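You operate a simulated robot arm through the tools that you are given. There is no shell and no other tool.

You are at the controls of a simulated robot arm. One attempt, no reset.

TASK
Void the pink bundle and shut it in the white box.
Fine: put the stamp back; lid right down. Set down upright: red stamp.

It is judged by the outcome, as a careful person would: the job done as asked, and still so three seconds after it is handed in. It fails if anything else is knocked over, pushed out of place, dropped, spilled or broken. Lids that push on must go on centred and level and be pressed home; caps that screw on are set level and turned clockwise until they are tight.

THE ROBOT
A 6-joint arm with a four-finger gripper, fixed in place. Base frame: the origin is at the foot of the arm, x ahead of it, y to its left, z up. Lengths are in m, angles in degrees, forces in N, time in s.
Its first joint turns from -166.0 to 166.0 degrees. Payload 3.67 kg.
Tool frame: the origin (TCP) lies between the finger pads and is the grasp point; the fingertips stand 0.028 m ahead of it; z points along the fingers, y is the line along which they close. The gripper opens to 0.112 m. The gripper's body begins 0.073 m behind the TCP.
Orientation is that of the tool frame in the base frame, as a unit quaternion [w, x, y, z]. With the fingers straight down and closing along the base's y, the tool's x points along the base's -x, its y along +y and its z along -z.

THE INTERFACE
- The arm moves only by the tool servo_tool. Its argument "deltas" is a list of rows, each an object (a shift or turn left out is 0, a gripper value left out holds the last) with "slide": the shift along the base's x, y, z in m, a list of three; "dr": the turn, a rotation vector about the base's x, y, z in degrees, a list of three. In form: [{"slide": [dx, dy, dz], "dr": [wx, wy, wz]}, ...]. A call has 1 to 20 rows; each row shifts and turns the commanded pose from where the row before left it. "gripper" is the closure in counts, from 0 (fully open) to 255 (shut), set as the call begins (left out, the last holds). A row lasts 0.2 s, in which the tool goes at most 0.05 m and 8.6 degrees; a call with a longer step from one row to the next is refused whole, and so is a gripper value outside its range. A pose out of reach is approached as far as the arm can. The call stops where the force on the tool passes 40 N (or 10 N more than at its start, if that is more) or the arm is blocked; 0.2 s more then pass. The fingers move at their own pace and stop on an object; they squeeze with about 30 N. The grip force told is the motor's: it shows also when the fingers shut on nothing. Time passes only in rows, and 0.2 s behind the last, so rows that do not move let the fingers close. It gives the time, the measured TCP pose, the force on the tool (base axes), the opening and the grip force at its end, in the units of the frame above (readings bear some noise), with the torque about the TCP (base axes, N m) and any sound that the robot's microphone picked up, and new pictures: "pictures" is both (left out), scene, wrist or none.
- Cameras (640 x 400 px; columns grow to the right, rows downward): "scene" is fixed at [0.4002, 0.4989, 1.4764]; the picture's right is [-0.97, -0.23, 0.00], its down [-0.22, 0.91, -0.37] and it looks along [0.08, -0.36, -0.93] (base axes); focal length 234 px, centre (320, 200). "wrist" rides on the gripper at [0.06, -0.018, -0.104] in the tool frame; the picture's right is [0.29, 0.96, 0.00], its down [-0.80, 0.24, -0.55] and it looks along [-0.53, 0.16, 0.83] (tool axes); focal length 234 px, centre (320, 200). There is no depth. A picture from a camera that has moved, and an enlarged one, comes with that camera's place and axes in the base frame and with its lens.
- close_up(camera, box): a new picture of the part [left, top, right, bottom] of that camera's present view, enlarged. No time passes.
- sign_off(): hands the job in; it is judged then, once.

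Places have to be worked out from the pictures, the camera data and where the tool is seen. Open the gripper and draw the arm clear of the work before you hand the job in, unless the task says otherwise.

The tools are called after "Emit:" as a command line: name --argument value ..., lists and objects as JSON in quotes. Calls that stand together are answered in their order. servo_tool: Moves the arm, as the interface text tells. Its arguments: {"type":"object","properties":{"deltas":{"type":"array","items":{"type":"object","properties":{"slide":{"type":"array","items":{"type":"number"}},"dr":{"type":"array","items":{"type":"number"}}}}},"gripper":{"type":"number"},"pictures":{"type":"string","enum":["both","scene","wrist","none"]}},"required":["deltas"]} The other tools are called the same way: close_up (camera, box) takes an enlarged picture of a part of a camera's view; sign_off () hands the job in.

At the start:

```text
time: 0.0
eef_pos: [0.4196, 0.3143, 1.2276]
orientation: [0.001, 0.0, 1.0, 0.001]
wrist_force: [1.0, -0.1, -0.7]
wrist_torque: [0.03, -0.01, 0.0]
finger_gap: 0.1119
gripper_force: 0.1
```

scene: 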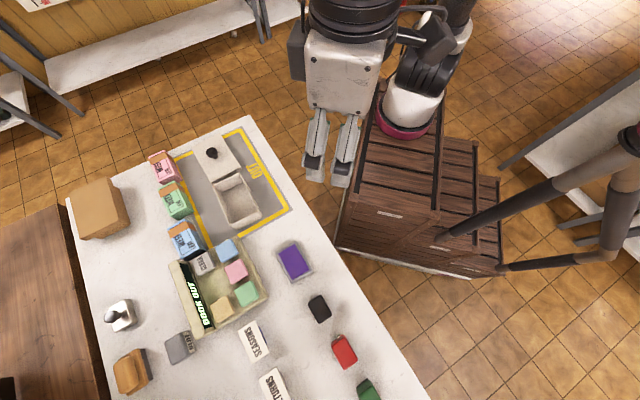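
wrist: 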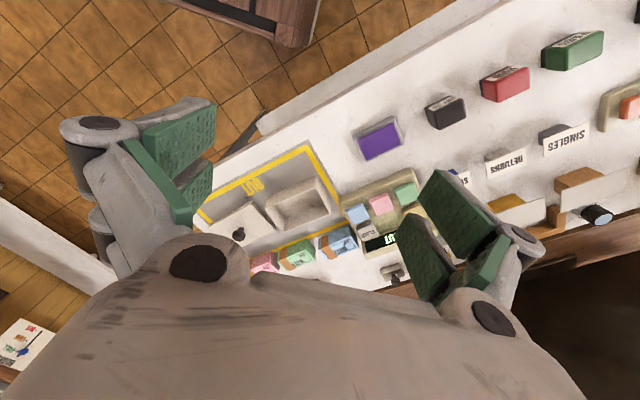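

The table holds stamps, an ink pad (purple), bundles, and a white box with its lid. I'll take enlarged pictures to learn what is what before moving.

Emit:
close_up --camera "scene" --box '[130, 110, 300, 240]'

Emit:
close_up --camera "scene" --box '[150, 220, 330, 340]'

Emit:
close_up --camera "scene" --box '[230, 280, 410, 400]'

Emit:
close_up --camera "wrist" --box '[340, 0, 640, 240]'

Emit:
close_up --camera "wrist" --box '[190, 130, 450, 290]'

Emit:
close_up --camera "scene" --box '[0, 0, 130, 130]'

```text
3.08 times, centred on (215, 175) of scene
camera zoom: at [0.4002, 0.4989, 1.4764], right [-0.97, -0.23, 0.0], down [-0.22, 0.91, -0.37], along [0.08, -0.36, -0.93], focal length 718 px, centre (643, 277)
```

zoom: 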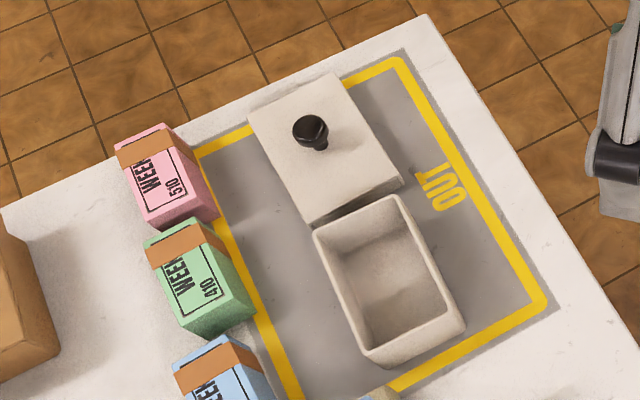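

```text
3.33 times, centred on (240, 280) of scene
camera zoom: at [0.4002, 0.4989, 1.4764], right [-0.97, -0.23, 0.0], down [-0.22, 0.91, -0.37], along [0.08, -0.36, -0.93], focal length 778 px, centre (587, -67)
```

zoom: 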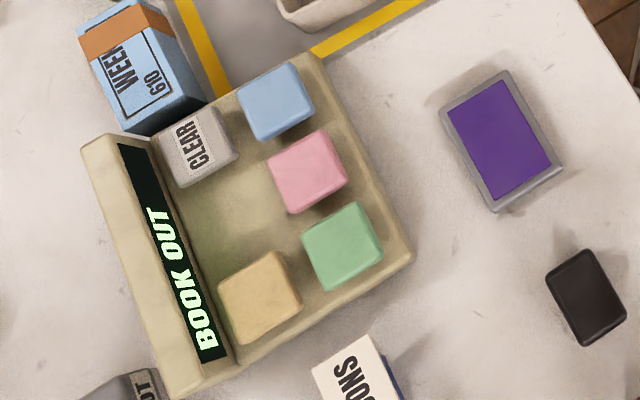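

```text
3.33 times, centred on (320, 340) of scene
camera zoom: at [0.4002, 0.4989, 1.4764], right [-0.97, -0.23, 0.0], down [-0.22, 0.91, -0.37], along [0.08, -0.36, -0.93], focal length 778 px, centre (320, -267)
```

zoom: 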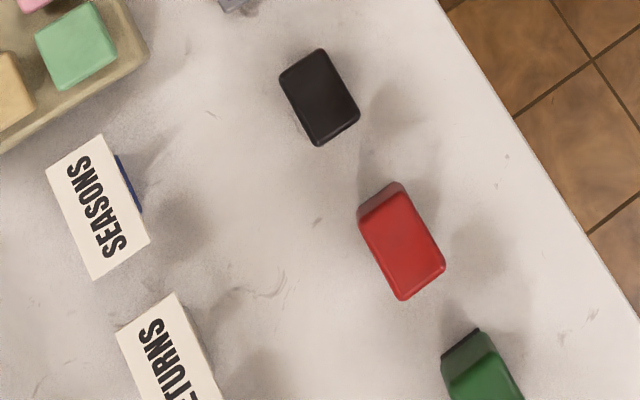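

```text
1.67 times, centred on (490, 120) of wrist
camera zoom: at [0.3611, 0.2961, 1.3337], right [-0.29, 0.96, 0.0], down [0.8, 0.24, 0.55], along [0.53, 0.16, -0.83], focal length 390 px, centre (37, 333)
```

zoom: 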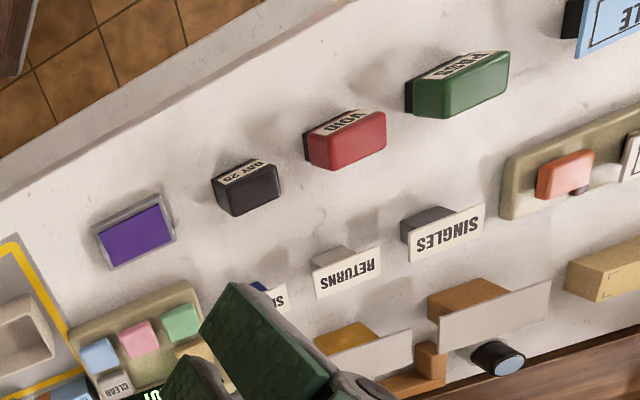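

```text
2.46 times, centred on (320, 210) of wrist
camera zoom: at [0.3611, 0.2961, 1.3337], right [-0.29, 0.96, 0.0], down [0.8, 0.24, 0.55], along [0.53, 0.16, -0.83], focal length 576 px, centre (320, 175)
```

zoom: 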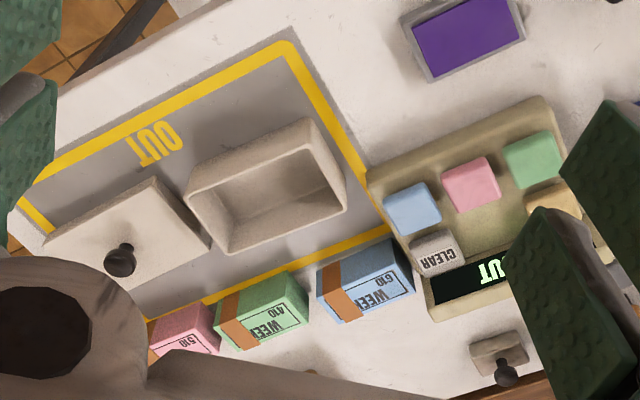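

```text
3.08 times, centred on (65, 65) of scene
camera zoom: at [0.4002, 0.4989, 1.4764], right [-0.97, -0.23, 0.0], down [-0.22, 0.91, -0.37], along [0.08, -0.36, -0.93], focal length 718 px, centre (1105, 615)
```

zoom: 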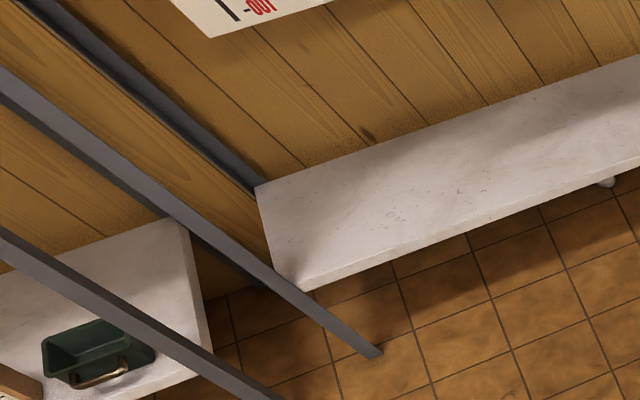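

There are stamps marked DAY, VOID (red) and another (green), and posters on the wall. I'll zoom in on the posters and labels before deciding on the order.

Emit:
close_up --camera "wrist" --box '[0, 310, 70, 370]'

Emit:
close_up --camera "wrist" --box '[410, 60, 540, 140]'

Emit:
close_up --camera "wrist" --box '[530, 0, 640, 80]'

Emit:
close_up --camera "scene" --box '[10, 0, 80, 30]'

Emit:
close_up --camera "scene" --box '[80, 280, 240, 400]'

Emit:
close_up --camera "wrist" --box '[480, 60, 640, 260]'

```text
6.67 times, centred on (35, 340) of wrist
camera zoom: at [0.3611, 0.2961, 1.3337], right [-0.29, 0.96, 0.0], down [0.8, 0.24, 0.55], along [0.53, 0.16, -0.83], focal length 1561 px, centre (2220, -733)
```

zoom: 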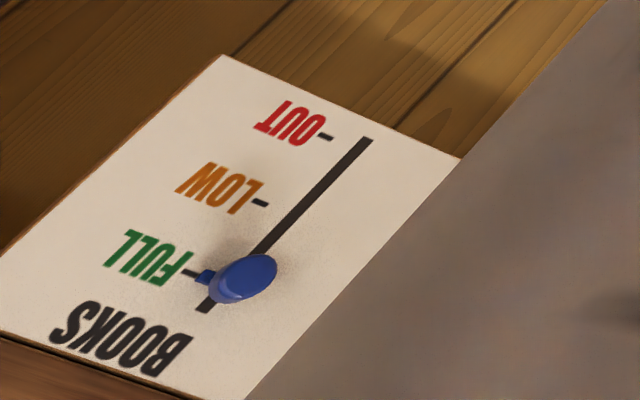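

```text
4.92 times, centred on (475, 100) of wrist
camera zoom: at [0.3611, 0.2961, 1.3337], right [-0.29, 0.96, 0.0], down [0.8, 0.24, 0.55], along [0.53, 0.16, -0.83], focal length 1153 px, centre (-443, 692)
```

zoom: 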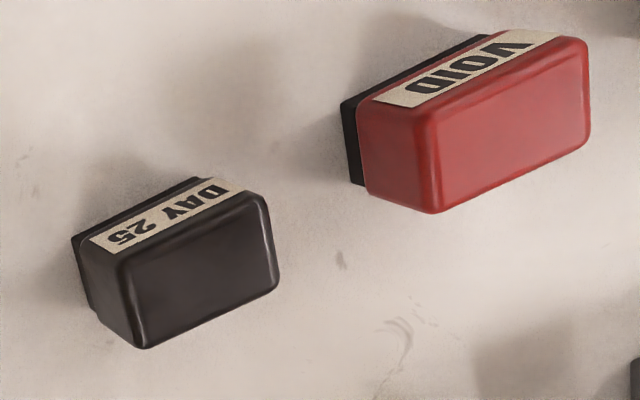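

```text
5.00 times, centred on (585, 40) of wrist
camera zoom: at [0.3611, 0.2961, 1.3337], right [-0.29, 0.96, 0.0], down [0.8, 0.24, 0.55], along [0.53, 0.16, -0.83], focal length 1171 px, centre (-1005, 1000)
```

zoom: 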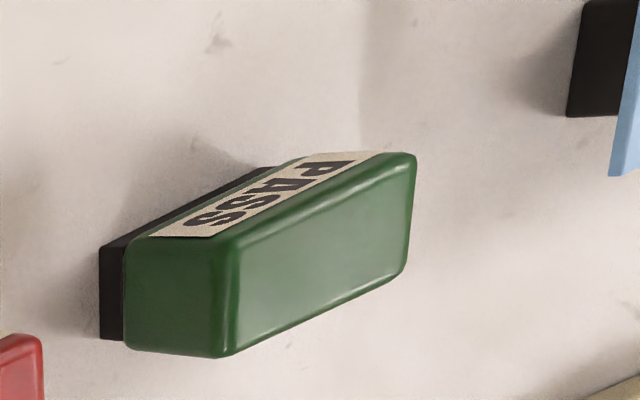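

```text
9.14 times, centred on (45, 15) of scene
camera zoom: at [0.4002, 0.4989, 1.4764], right [-0.97, -0.23, 0.0], down [-0.22, 0.91, -0.37], along [0.08, -0.36, -0.93], focal length 2135 px, centre (2834, 1891)
```

zoom: 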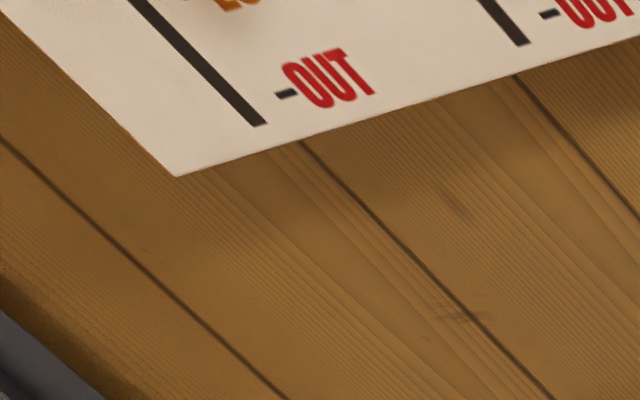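

```text
3.33 times, centred on (160, 340) of scene
camera zoom: at [0.4002, 0.4989, 1.4764], right [-0.97, -0.23, 0.0], down [-0.22, 0.91, -0.37], along [0.08, -0.36, -0.93], focal length 778 px, centre (853, -267)
```

zoom: 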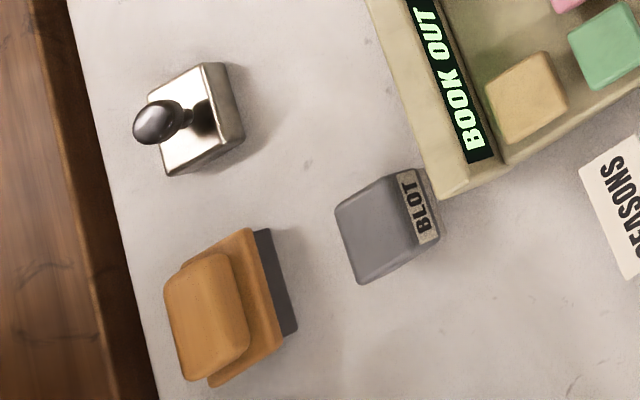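

```text
2.00 times, centred on (560, 160) of wrist
camera zoom: at [0.3611, 0.2961, 1.3337], right [-0.29, 0.96, 0.0], down [0.8, 0.24, 0.55], along [0.53, 0.16, -0.83], focal length 468 px, centre (-160, 280)
```

zoom: 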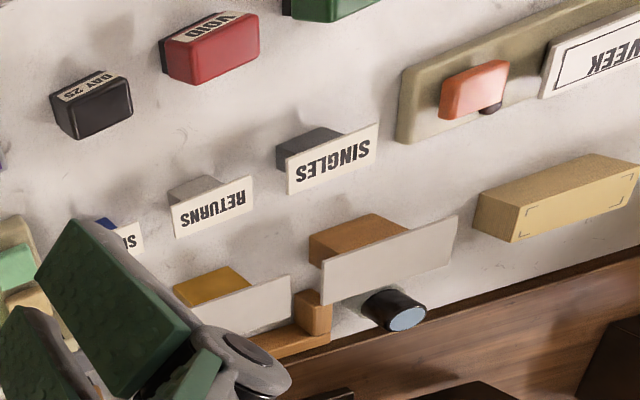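

The VOID stamp is the red one; triangulating between the two cameras puts the table at about z=0.9 and the red stamp near (0.325, 0.595). The gripper does not look where I expected in the scene view, so I'll look closer and then make a small test move.

Emit:
close_up --camera "scene" --box '[230, 0, 510, 200]'

Emit:
close_up --camera "scene" --box '[310, 180, 640, 400]'

```text
2.00 times, centred on (370, 100) of scene
camera zoom: at [0.4002, 0.4989, 1.4764], right [-0.97, -0.23, 0.0], down [-0.22, 0.91, -0.37], along [0.08, -0.36, -0.93], focal length 467 px, centre (220, 400)
```

zoom: 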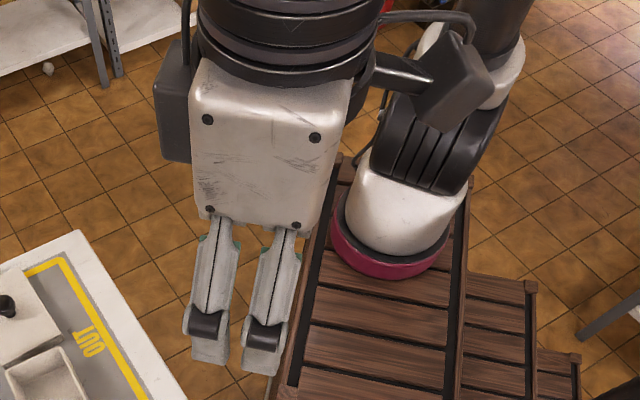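

```text
1.82 times, centred on (475, 290) of scene
camera zoom: at [0.4002, 0.4989, 1.4764], right [-0.97, -0.23, 0.0], down [-0.22, 0.91, -0.37], along [0.08, -0.36, -0.93], focal length 424 px, centre (38, 36)
```

zoom: 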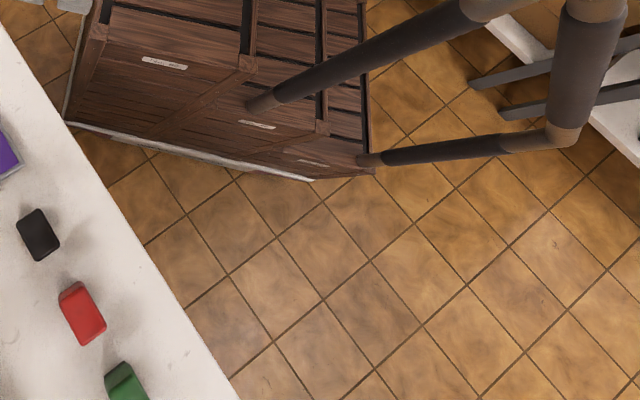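

The cameras agree with each other on table objects, but I want to check how the gripper appears in the scene view. I'll make a small free-space test move of 5 cm in +x.

Emit:
servo_tool --deltas '[{"slide": [0.025, 0, 0]}, {"slide": [0.025, 0, 0]}, {"slide": [0, 0, 0]}]' --pictures "both"

```text
time: 0.8
eef_pos: [0.4697, 0.3133, 1.2301]
orientation: [0.0, 0.001, 1.0, 0.0]
wrist_force: [0.3, -0.3, 0.2]
wrist_torque: [0.0, -0.01, 0.01]
finger_gap: 0.112
gripper_force: 0.2
camera wrist: at [0.4108, 0.2965, 1.3344], right [-0.29, 0.96, 0.0], down [0.8, 0.24, 0.55], along [0.53, 0.16, -0.83], focal length 234 px, centre (320, 200)
```

scene: 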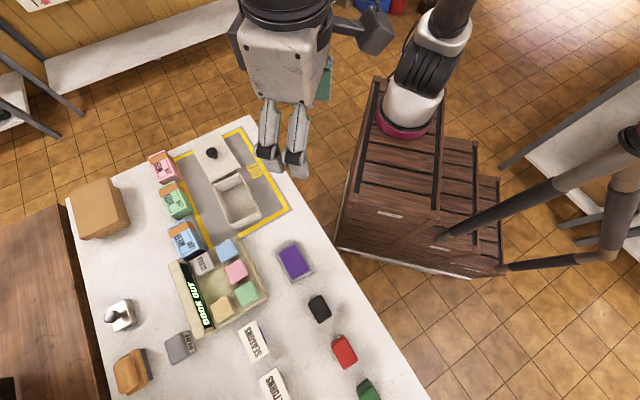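
wrist: 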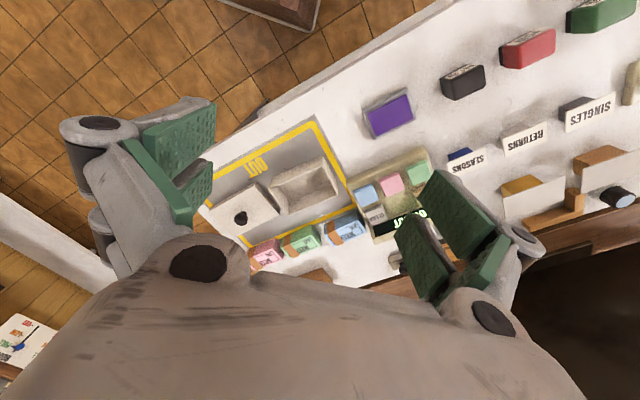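

The scene picture is consistent after all: I see our +y finger, and it moved as predicted. Now I'll turn the tool about -44° so it closes across the stamp's short side and move high above the red stamp near (0.325, 0.595).

Emit:
servo_tool --deltas '[{"slide": [-0.018, 0.035, 0], "dr": [0, 0, -5.5]}, {"slide": [-0.018, 0.035, 0], "dr": [0, 0, -5.5]}, {"slide": [-0.018, 0.035, 0], "dr": [0, 0, -5.5]}, {"slide": [-0.018, 0.035, 0], "dr": [0, 0, -5.5]}, {"slide": [-0.018, 0.035, 0], "dr": [0, 0, -5.5]}, {"slide": [-0.018, 0.035, 0], "dr": [0, 0, -5.5]}, {"slide": [-0.018, 0.035, 0], "dr": [0, 0, -5.5]}, {"slide": [-0.018, 0.035, 0], "dr": [0, 0, -5.5]}, {"slide": [0, 0, -0.04]}, {"slide": [0, 0, -0.04]}, {"slide": [0, 0, 0]}]' --pictures "both"

```text
time: 3.2
eef_pos: [0.3266, 0.5934, 1.1482]
orientation: [0.0, 0.374, 0.927, 0.001]
wrist_force: [-0.1, 0.5, 0.5]
wrist_torque: [0.01, -0.05, -0.02]
finger_gap: 0.1122
gripper_force: 0.1
camera wrist: at [0.2717, 0.6233, 1.2537], right [0.46, 0.89, 0.0], down [0.74, -0.38, 0.55], along [0.49, -0.25, -0.83], focal length 234 px, centre (320, 200)
```

scene: 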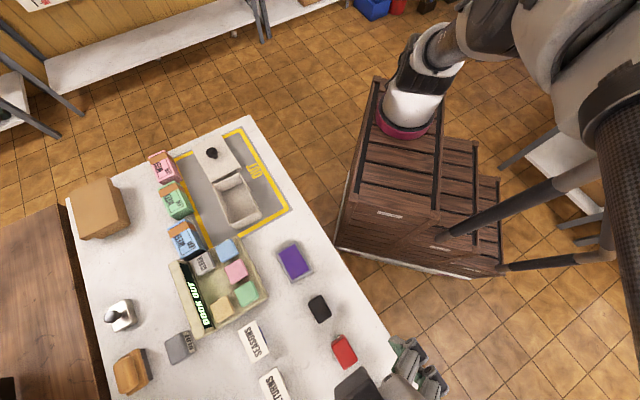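
wrist: 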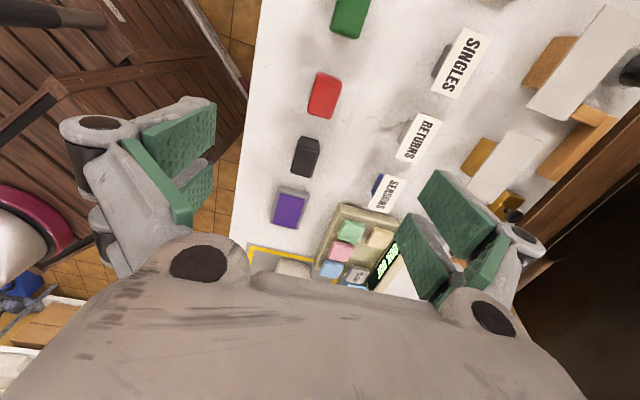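

The gripper is over the stamp area now. I'll zoom the wrist and scene views around the red stamp to measure its orientation and place.

Emit:
close_up --camera "wrist" --box '[260, 60, 388, 140]'

Emit:
close_up --camera "scene" --box '[296, 320, 424, 400]'

```text
5.00 times, centred on (324, 100) of wrist
camera zoom: at [0.2717, 0.6233, 1.2537], right [0.46, 0.89, 0.0], down [0.74, -0.38, 0.55], along [0.49, -0.25, -0.83], focal length 1171 px, centre (300, 700)
```

zoom: 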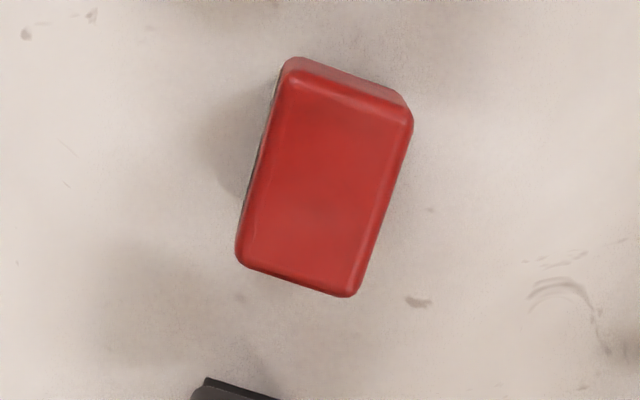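

```text
5.00 times, centred on (360, 360) of scene
camera zoom: at [0.4002, 0.4989, 1.4764], right [-0.97, -0.23, 0.0], down [-0.22, 0.91, -0.37], along [0.08, -0.36, -0.93], focal length 1167 px, centre (120, -600)
```

zoom: 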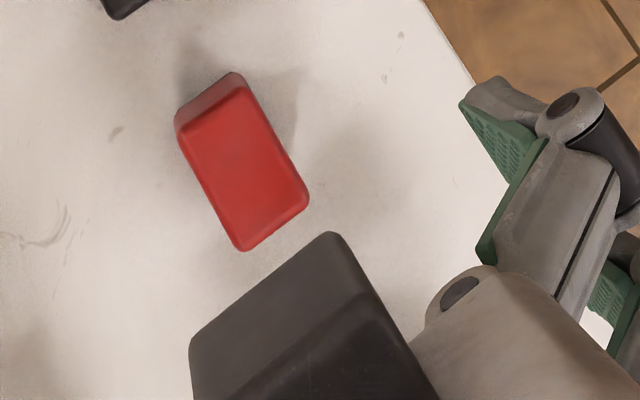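

The stamp's long axis lies at about 43.6° along the table edge, centre about (0.327, 0.601), top about z=0.915–0.925. I'll centre over it and come down to z≈1.0 to refine the height from the wrist view.

Emit:
servo_tool --deltas '[{"slide": [0.0, 0.0075, -0.03]}, {"slide": [0, 0, -0.045]}, {"slide": [0, 0, -0.04]}, {"slide": [0, 0, -0.03]}, {"slide": [0, 0, 0]}]' --pictures "both"

```text
time: 4.4
eef_pos: [0.3267, 0.5995, 1.0026]
orientation: [0.0, 0.374, 0.927, 0.0]
wrist_force: [-0.1, 0.4, -0.3]
wrist_torque: [-0.01, 0.0, 0.01]
finger_gap: 0.1121
gripper_force: 0.1
camera wrist: at [0.2721, 0.6298, 1.1082], right [0.46, 0.89, 0.0], down [0.74, -0.38, 0.55], along [0.49, -0.25, -0.83], focal length 234 px, centre (320, 200)
```

scene: 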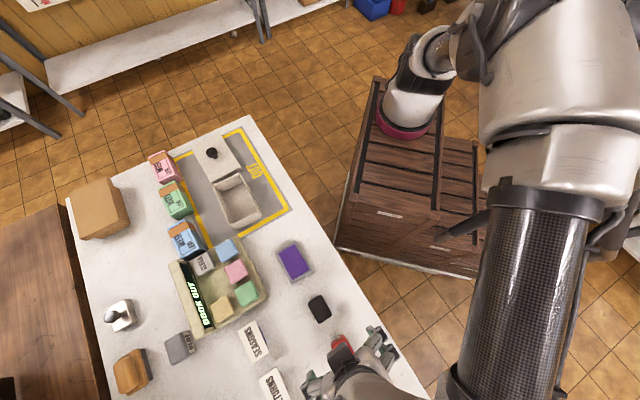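
wrist: 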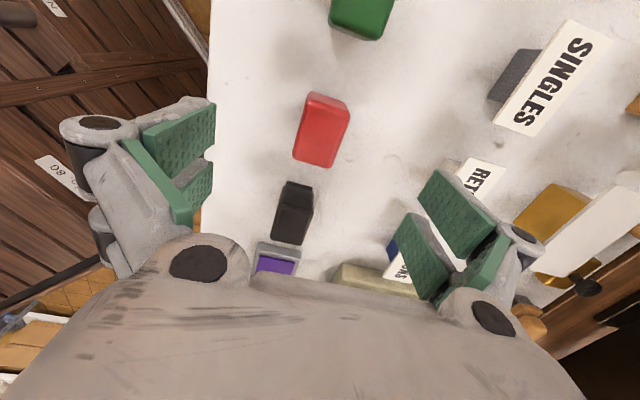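

Emit:
close_up --camera "wrist" --box '[256, 80, 384, 160]'

Emit:
close_up --camera "wrist" --box '[230, 160, 358, 280]'

```text
5.00 times, centred on (320, 120) of wrist
camera zoom: at [0.2721, 0.6298, 1.1082], right [0.46, 0.89, 0.0], down [0.74, -0.38, 0.55], along [0.49, -0.25, -0.83], focal length 1171 px, centre (320, 600)
```

zoom: 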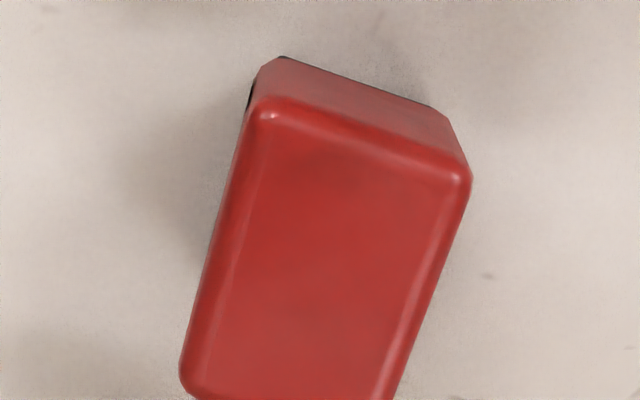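

```text
3.33 times, centred on (294, 220) of wrist
camera zoom: at [0.2721, 0.6298, 1.1082], right [0.46, 0.89, 0.0], down [0.74, -0.38, 0.55], along [0.49, -0.25, -0.83], focal length 781 px, centre (407, 133)
```

zoom: 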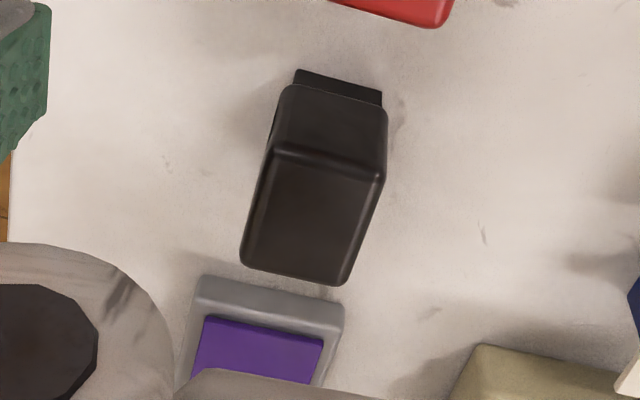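

The stamp sits well between the fingers, about 2 mm off in the closing direction. I'll correct that and come down in smaller steps to z≈0.93.

Emit:
servo_tool --deltas '[{"slide": [0.0014, 0.0014, -0.02]}, {"slide": [0, 0, -0.02]}, {"slide": [0, 0, -0.018]}, {"slide": [0, 0, -0.014]}, {"slide": [0, 0, 0]}]' --pictures "both"

```text
time: 5.6
eef_pos: [0.3267, 0.6014, 0.9317]
orientation: [0.001, 0.374, 0.927, 0.0]
wrist_force: [0.1, -0.1, 0.3]
wrist_torque: [-0.01, 0.0, -0.02]
finger_gap: 0.1119
gripper_force: 0.1
camera wrist: at [0.2725, 0.6311, 1.0364], right [0.46, 0.89, 0.0], down [0.74, -0.38, 0.55], along [0.49, -0.25, -0.83], focal length 234 px, centre (320, 200)
```

scene: 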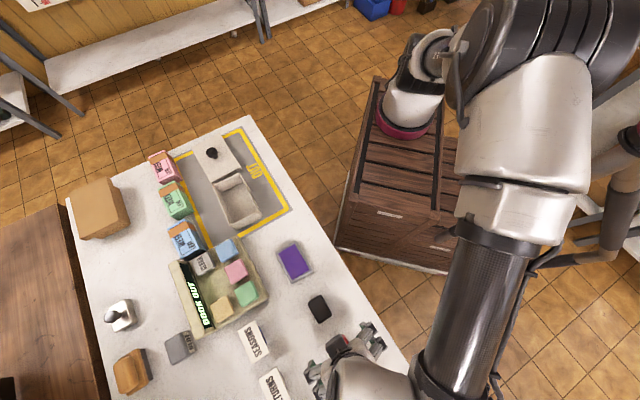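
wrist: 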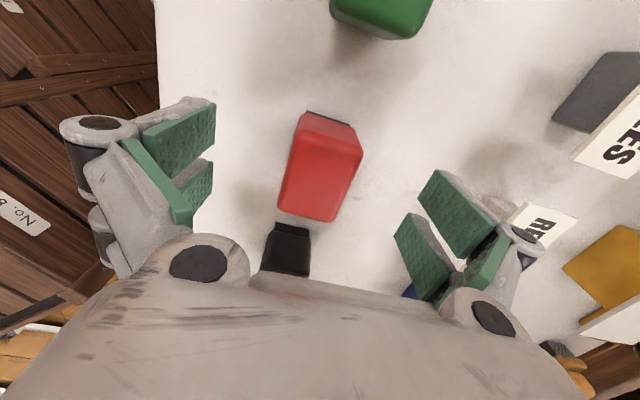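

The stamp top is at z≈0.92 and the table about 0.873, so the stamp is about 47 mm tall. I'll shift 2.5 mm, lower to z≈0.914 and close on it.

Emit:
servo_tool --deltas '[{"slide": [0.0025, 0, -0.009]}, {"slide": [0, 0, -0.009]}, {"slide": [0, 0, 0]}]' --pictures "wrist"

Emit:
servo_tool --deltas '[{"slide": [0, 0, 0]}, {"slide": [0, 0, 0]}, {"slide": [0, 0, 0]}, {"slide": [0, 0, 0]}]' --gripper 255 --pictures "both"

```text
time: 6.4
eef_pos: [0.3309, 0.6014, 0.9134]
orientation: [0.0, 0.374, 0.927, 0.001]
wrist_force: [-0.7, -1.0, -0.7]
wrist_torque: [0.0, 0.0, 0.0]
finger_gap: 0.112
gripper_force: 0.0
camera wrist: at [0.2752, 0.6314, 1.0185], right [0.46, 0.89, 0.0], down [0.74, -0.38, 0.55], along [0.49, -0.25, -0.83], focal length 234 px, centre (320, 200)
```

wrist: 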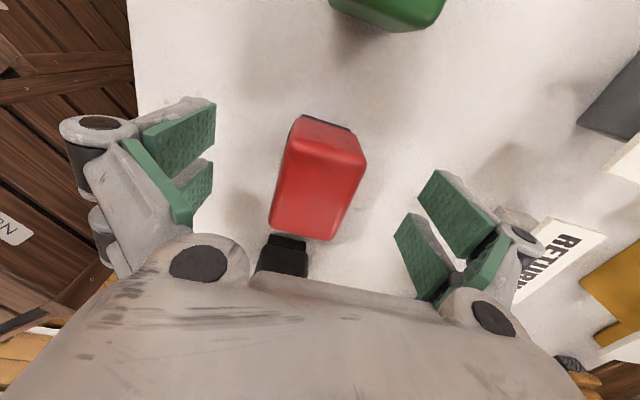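

```text
time: 7.4
eef_pos: [0.3295, 0.6009, 0.9129]
orientation: [0.001, 0.374, 0.927, 0.001]
wrist_force: [0.5, -0.1, 1.7]
wrist_torque: [-0.02, -0.06, 0.02]
finger_gap: 0.0352
gripper_force: 30.0
camera wrist: at [0.2752, 0.6314, 1.0186], right [0.46, 0.89, 0.0], down [0.74, -0.38, 0.55], along [0.49, -0.25, -0.83], focal length 234 px, centre (320, 200)
```

scene: 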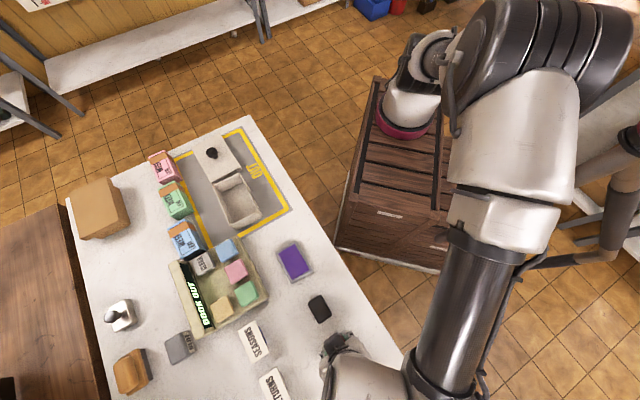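
wrist: 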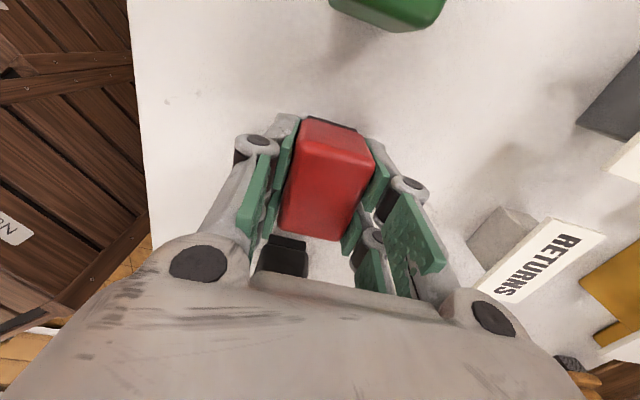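

The stamp is held firmly (opening 35 mm, 30 N). I'll lift it 11 cm and carry it over the black stamp to the purple ink pad, whose centre I place near (0.480, 0.446).

Emit:
servo_tool --deltas '[{"slide": [0, 0, 0.02]}, {"slide": [0, 0, 0.04]}, {"slide": [0, 0, 0.04]}, {"slide": [0, 0, 0.01]}, {"slide": [0.015, -0.0155, 0]}, {"slide": [0.025, -0.026, 0]}, {"slide": [0.03, -0.031, 0]}, {"slide": [0.03, -0.031, 0]}, {"slide": [0.03, -0.031, 0]}, {"slide": [0.02, -0.0205, 0]}, {"slide": [0, 0, 0]}]' --pictures "both"

```text
time: 9.8
eef_pos: [0.4794, 0.4463, 1.0237]
orientation: [0.001, 0.375, 0.927, 0.0]
wrist_force: [0.4, -0.7, -0.2]
wrist_torque: [0.03, -0.01, 0.0]
finger_gap: 0.0351
gripper_force: 29.6
camera wrist: at [0.4252, 0.4765, 1.1286], right [0.46, 0.89, 0.0], down [0.74, -0.38, 0.55], along [0.49, -0.25, -0.83], focal length 234 px, centre (320, 200)
```

scene: 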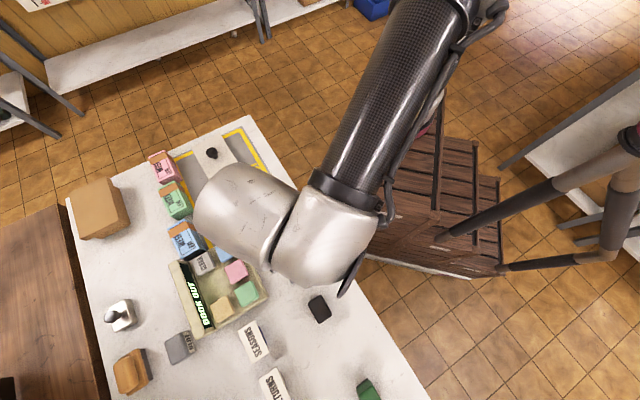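
wrist: 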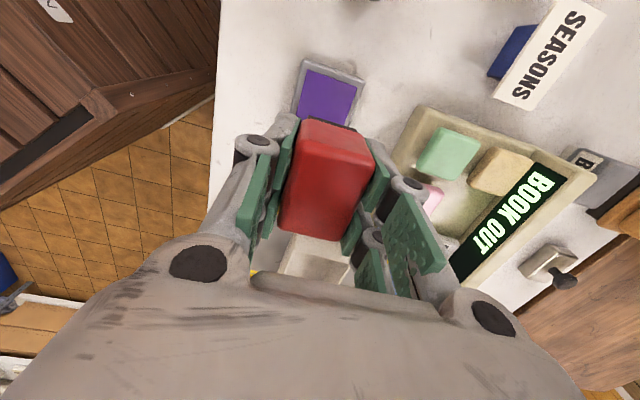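

The stamp is above the pad; its back edge is visible behind the stamp. I'll zoom in to refine the pad's centreline before lowering.

Emit:
close_up --camera "wrist" --box '[270, 40, 398, 120]'

```text
5.00 times, centred on (334, 80) of wrist
camera zoom: at [0.4252, 0.4765, 1.1286], right [0.46, 0.89, 0.0], down [0.74, -0.38, 0.55], along [0.49, -0.25, -0.83], focal length 1171 px, centre (250, 800)
```

zoom: 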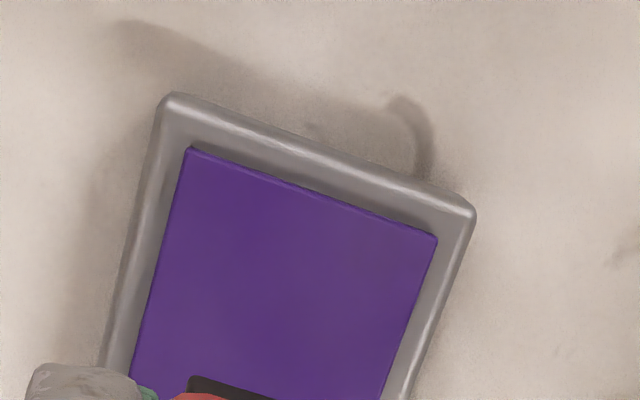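

The pad's midline is about 3 mm further out than the tool, so I'll correct by that and lower until the stamp face is roughly 2 cm above the pad.

Emit:
servo_tool --deltas '[{"slide": [0.002, 0.0025, -0.03]}, {"slide": [0, 0, -0.025]}, {"slide": [0, 0, -0.02]}, {"slide": [0, 0, 0]}]' --pictures "both"

```text
time: 10.8
eef_pos: [0.4822, 0.4486, 0.9499]
orientation: [0.0, 0.375, 0.927, 0.0]
wrist_force: [-0.8, 0.3, -1.4]
wrist_torque: [0.01, -0.01, -0.01]
finger_gap: 0.0352
gripper_force: 29.7
camera wrist: at [0.4277, 0.4783, 1.0533], right [0.46, 0.89, 0.0], down [0.74, -0.38, 0.55], along [0.49, -0.25, -0.83], focal length 234 px, centre (320, 200)
```

scene: 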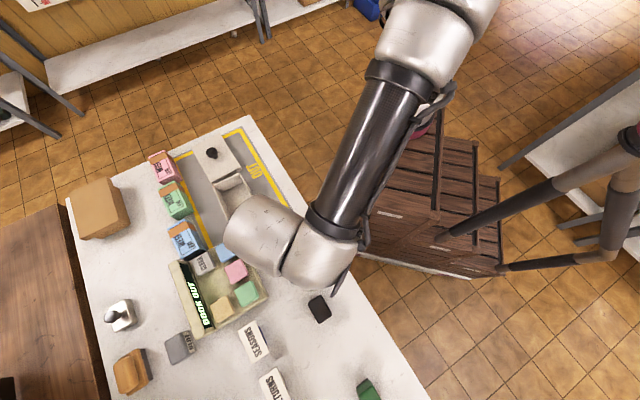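
wrist: 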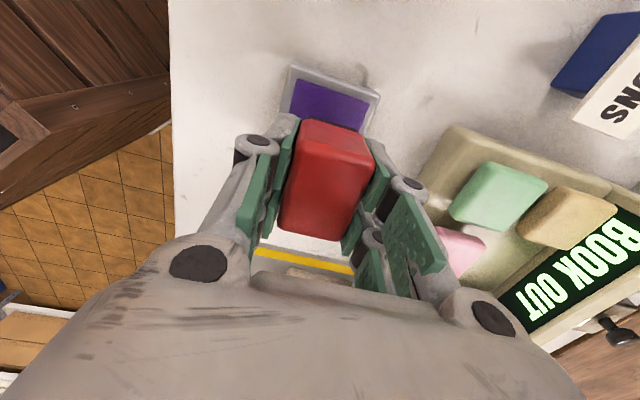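

Checking the alignment close up before contact.

Emit:
close_up --camera "wrist" --box '[266, 50, 394, 130]'

```text
5.00 times, centred on (330, 90) of wrist
camera zoom: at [0.4277, 0.4783, 1.0533], right [0.46, 0.89, 0.0], down [0.74, -0.38, 0.55], along [0.49, -0.25, -0.83], focal length 1171 px, centre (270, 750)
```

zoom: 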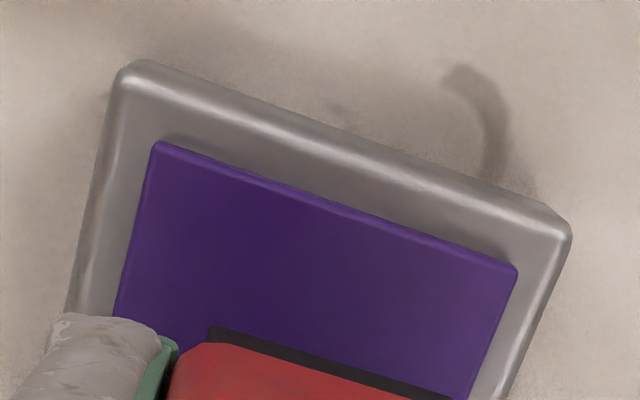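

The purple pad is raised, its surface at about z=0.903. I'll trim the position slightly and lower in small steps, watching the force.

Emit:
servo_tool --deltas '[{"slide": [-0.003, 0.001, -0.002]}, {"slide": [0, 0, -0.002]}, {"slide": [0, 0, -0.002]}, {"slide": [0, 0, 0]}]' --pictures "none"

Emit:
servo_tool --deltas '[{"slide": [0, 0, -0.002]}, {"slide": [0, 0, -0.002]}, {"slide": [0, 0, 0]}]' --pictures "wrist"

```text
time: 11.8
eef_pos: [0.4785, 0.4514, 0.9428]
orientation: [0.001, 0.375, 0.927, 0.001]
wrist_force: [-0.3, -0.4, -1.2]
wrist_torque: [0.04, 0.02, 0.01]
finger_gap: 0.0349
gripper_force: 29.8
```

```text
time: 12.6
eef_pos: [0.4785, 0.4512, 0.9375]
orientation: [0.001, 0.374, 0.927, 0.001]
wrist_force: [-0.3, 0.2, -0.6]
wrist_torque: [-0.01, -0.01, 0.0]
finger_gap: 0.0353
gripper_force: 29.7
camera wrist: at [0.4242, 0.4803, 1.0432], right [0.46, 0.89, 0.0], down [0.74, -0.38, 0.55], along [0.49, -0.25, -0.83], focal length 234 px, centre (320, 200)
```

wrist: 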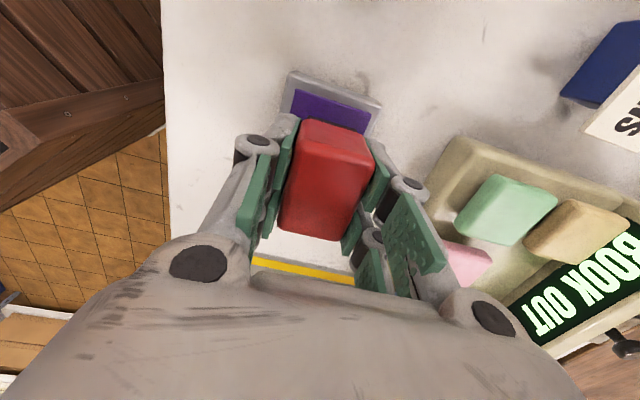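

No contact yet (force near zero at z=0.9375). I'll keep lowering in 2 mm steps.

Emit:
servo_tool --deltas '[{"slide": [0, 0, -0.002]}, {"slide": [0, 0, -0.002]}, {"slide": [0, 0, 0]}]' --pictures "none"

Emit:
servo_tool --deltas '[{"slide": [0, 0, -0.002]}, {"slide": [0, 0, -0.002]}, {"slide": [0, 0, 0]}]' --pictures "wrist"

```text
time: 13.4
eef_pos: [0.4789, 0.45, 0.9349]
orientation: [0.0, 0.374, 0.927, 0.0]
wrist_force: [-0.1, 0.3, -1.2]
wrist_torque: [0.0, 0.04, -0.02]
finger_gap: 0.0353
gripper_force: 29.8
```

```text
time: 14.2
eef_pos: [0.4782, 0.4527, 0.9323]
orientation: [-0.001, 0.374, 0.927, 0.003]
wrist_force: [-1.7, -3.5, 24.2]
wrist_torque: [-0.04, 0.05, 0.01]
finger_gap: 0.035
gripper_force: 29.7
camera wrist: at [0.4238, 0.4804, 1.0364], right [0.46, 0.89, 0.0], down [0.74, -0.38, 0.55], along [0.49, -0.25, -0.83], focal length 234 px, centre (320, 200)
```

wrist: 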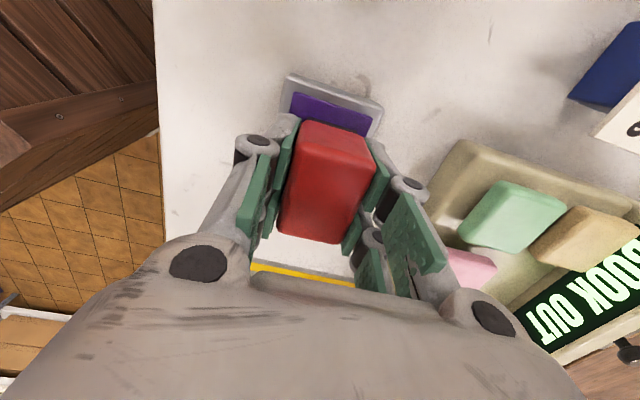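

The stamp met the pad with about 24 N at z≈0.932, so it is inked. I'll lift it well clear and carry it over toward the pink bundle, estimated near (0.86, 0.29).

Emit:
servo_tool --deltas '[{"slide": [0, 0, 0.01]}, {"slide": [0, 0, 0.03]}, {"slide": [0, 0, 0.045]}, {"slide": [0, 0, 0.045]}, {"slide": [0, 0, 0.04]}, {"slide": [0.02, -0.009, 0]}, {"slide": [0.035, -0.015, 0]}, {"slide": [0.04, -0.017, 0]}, {"slide": [0.04, -0.017, 0]}, {"slide": [0.04, -0.017, 0]}, {"slide": [0.04, -0.017, 0]}, {"slide": [0.04, -0.017, 0]}, {"slide": [0.04, -0.017, 0]}, {"slide": [0.04, -0.017, 0]}, {"slide": [0.03, -0.013, 0]}, {"slide": [0, 0, 0]}]' --pictures "both"

```text
time: 17.6
eef_pos: [0.8443, 0.2955, 1.1006]
orientation: [0.0, 0.374, 0.927, 0.0]
wrist_force: [-0.9, 0.6, -0.6]
wrist_torque: [0.0, 0.01, -0.04]
finger_gap: 0.0348
gripper_force: 29.5
camera wrist: at [0.7896, 0.3252, 1.2058], right [0.46, 0.89, 0.0], down [0.74, -0.38, 0.55], along [0.49, -0.25, -0.83], focal length 234 px, centre (320, 200)
```

scene: 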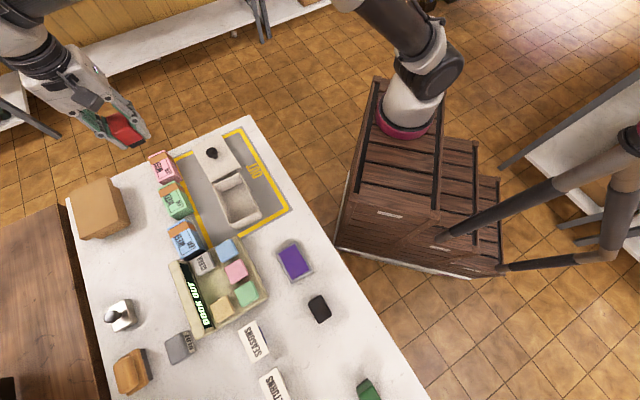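
wrist: 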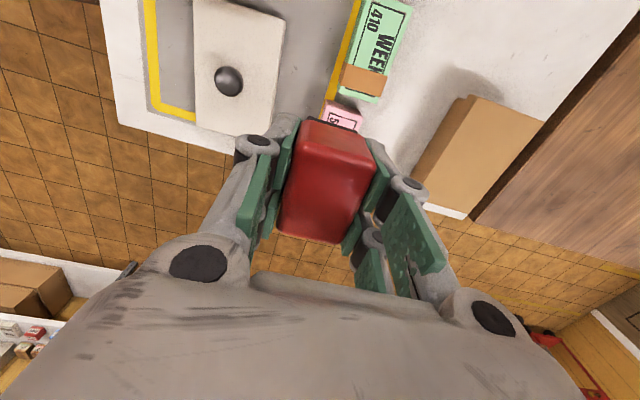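

The pink bundle peeks out just behind the stamp, and the scene camera has a clear view of it. Zooming in on both.

Emit:
close_up --camera "scene" --box '[130, 135, 210, 185]'

Emit:
close_up --camera "wrist" --box '[290, 50, 418, 130]'

Emit:
close_up --camera "scene" --box '[190, 130, 290, 230]'

```text
8.00 times, centred on (170, 160) of scene
camera zoom: at [0.4002, 0.4989, 1.4764], right [-0.97, -0.23, 0.0], down [-0.22, 0.91, -0.37], along [0.08, -0.36, -0.93], focal length 1868 px, centre (1520, 520)
```

zoom: 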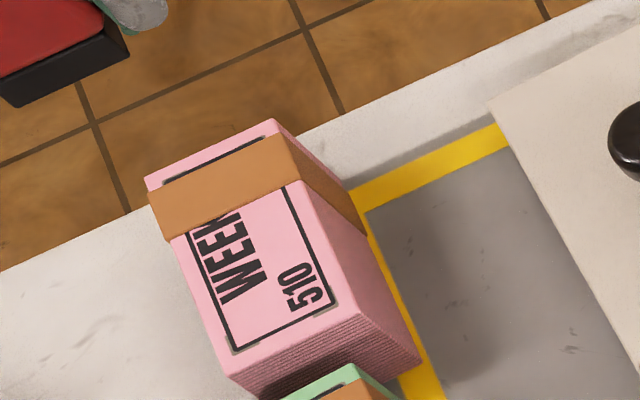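

```text
5.00 times, centred on (354, 90) of wrist
camera zoom: at [0.7896, 0.3252, 1.2058], right [0.46, 0.89, 0.0], down [0.74, -0.38, 0.55], along [0.49, -0.25, -0.83], focal length 1171 px, centre (150, 750)
```

zoom: 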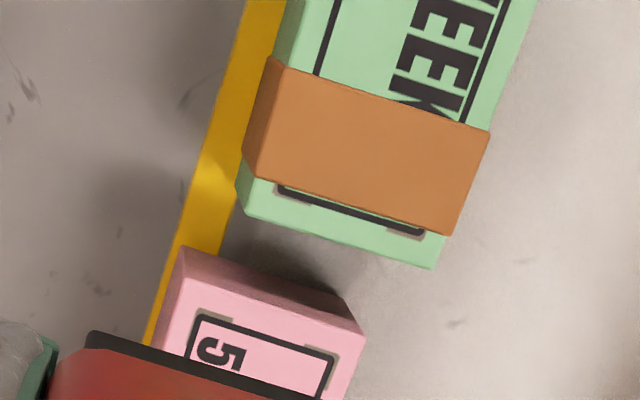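

```text
4.00 times, centred on (240, 180) of scene
camera zoom: at [0.4002, 0.4989, 1.4764], right [-0.97, -0.23, 0.0], down [-0.22, 0.91, -0.37], along [0.08, -0.36, -0.93], focal length 934 px, centre (640, 280)
```

zoom: 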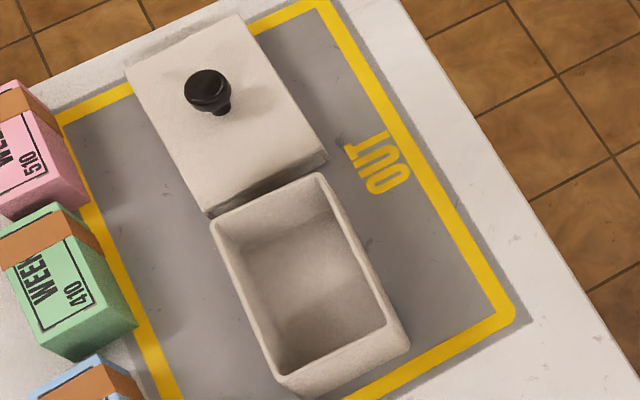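

I measure the pink bundle as about 42×86 mm with its top near z=0.93, centre near (0.888, 0.290), with the clear label area toward the green bundle around (0.878, 0.2995). I'll move above that spot and lower to about 2.5 cm above it.

Emit:
servo_tool --deltas '[{"slide": [0.017, 0.002, 0]}, {"slide": [0.0167, 0.002, 0]}, {"slide": [0, 0, -0.035]}, {"slide": [0, 0, -0.035]}, {"slide": [0, 0, -0.03]}, {"slide": [0, 0, 0]}]' --pictures "both"

Emit:
close_up --camera "scene" --box '[130, 125, 226, 185]'

Emit:
close_up --camera "wrist" --box '[256, 60, 416, 160]'

```text
time: 19.0
eef_pos: [0.8781, 0.2989, 1.0008]
orientation: [0.0, 0.374, 0.927, 0.0]
wrist_force: [0.3, 0.3, -1.9]
wrist_torque: [0.01, -0.01, -0.03]
finger_gap: 0.0349
gripper_force: 29.9
camera wrist: at [0.8236, 0.3288, 1.1051], right [0.46, 0.89, 0.0], down [0.74, -0.38, 0.55], along [0.49, -0.25, -0.83], focal length 234 px, centre (320, 200)
```

scene: 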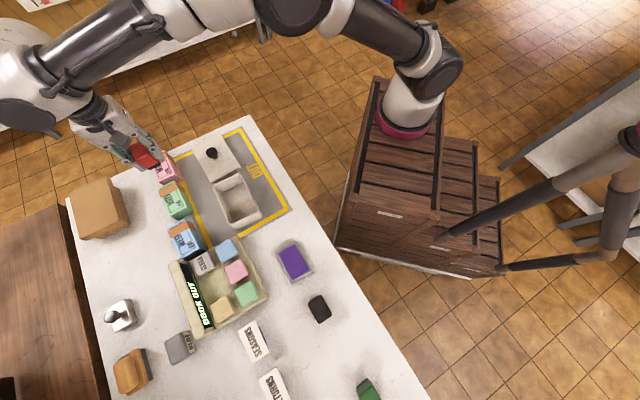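
wrist: 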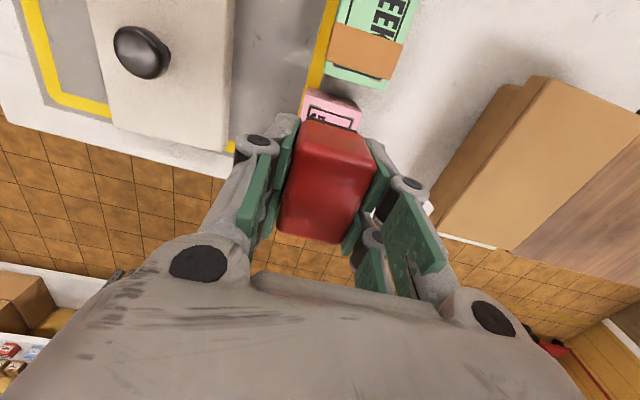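

```text
6.67 times, centred on (178, 155) of scene
camera zoom: at [0.4002, 0.4989, 1.4764], right [-0.97, -0.23, 0.0], down [-0.22, 0.91, -0.37], along [0.08, -0.36, -0.93], focal length 1556 px, centre (1267, 500)
```

zoom: 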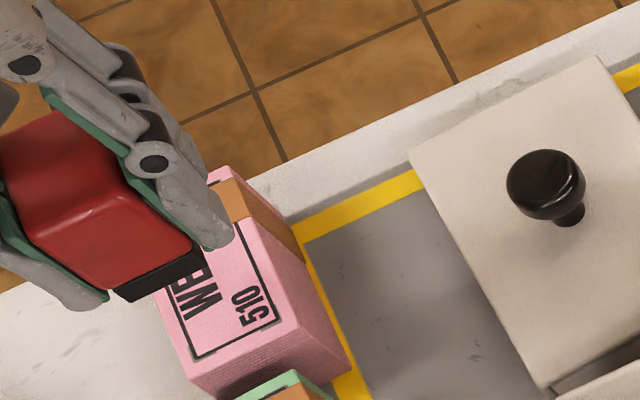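

```text
4.00 times, centred on (336, 110) of wrist
camera zoom: at [0.8236, 0.3288, 1.1051], right [0.46, 0.89, 0.0], down [0.74, -0.38, 0.55], along [0.49, -0.25, -0.83], focal length 937 px, centre (256, 560)
```

zoom: 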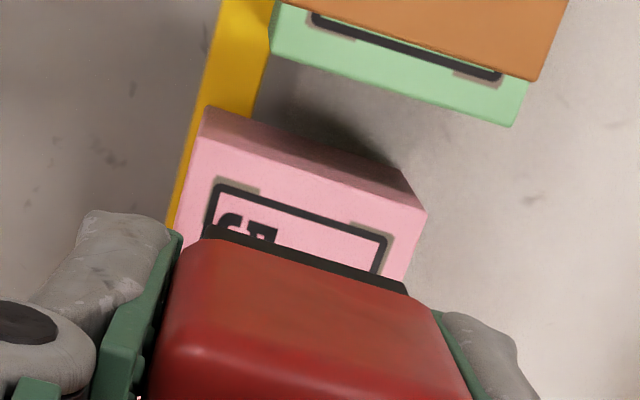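

The stamp is aligned in yaw and along the bundle; it needs to go about 4.5 mm outward (w). I'll apply that and lower to about 1 cm above the bundle, then check.

Emit:
servo_tool --deltas '[{"slide": [0.0031, 0.0032, -0.008]}, {"slide": [0, 0, -0.008]}, {"slide": [0, 0, -0.006]}, {"slide": [0, 0, 0]}]' --pictures "none"

Emit:
close_up --camera "scene" --box '[130, 135, 210, 185]'

Emit:
close_up --camera "wrist" --box '[256, 60, 416, 160]'

```text
time: 20.0
eef_pos: [0.8816, 0.3022, 0.9795]
orientation: [0.001, 0.374, 0.927, 0.0]
wrist_force: [-0.5, -0.1, -1.5]
wrist_torque: [0.02, -0.01, -0.02]
finger_gap: 0.0351
gripper_force: 29.7
```

```text
8.00 times, centred on (170, 160) of scene
camera zoom: at [0.4002, 0.4989, 1.4764], right [-0.97, -0.23, 0.0], down [-0.22, 0.91, -0.37], along [0.08, -0.36, -0.93], focal length 1868 px, centre (1520, 520)
```

zoom: 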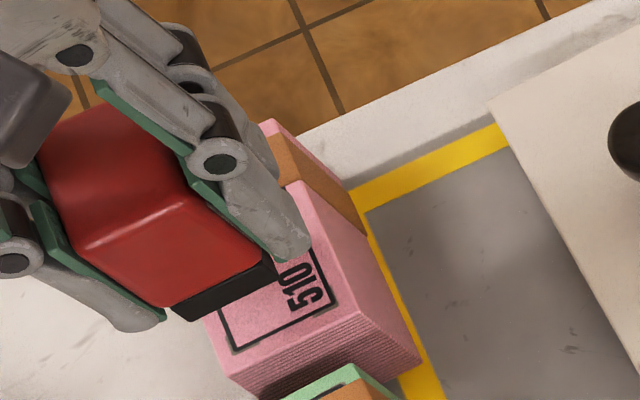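

```text
4.00 times, centred on (336, 110) of wrist
camera zoom: at [0.8264, 0.3316, 1.0837], right [0.46, 0.89, 0.0], down [0.74, -0.38, 0.55], along [0.49, -0.25, -0.83], focal length 937 px, centre (256, 560)
```

zoom: 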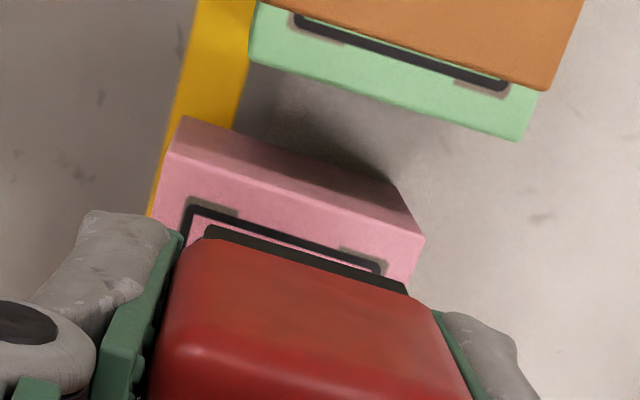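

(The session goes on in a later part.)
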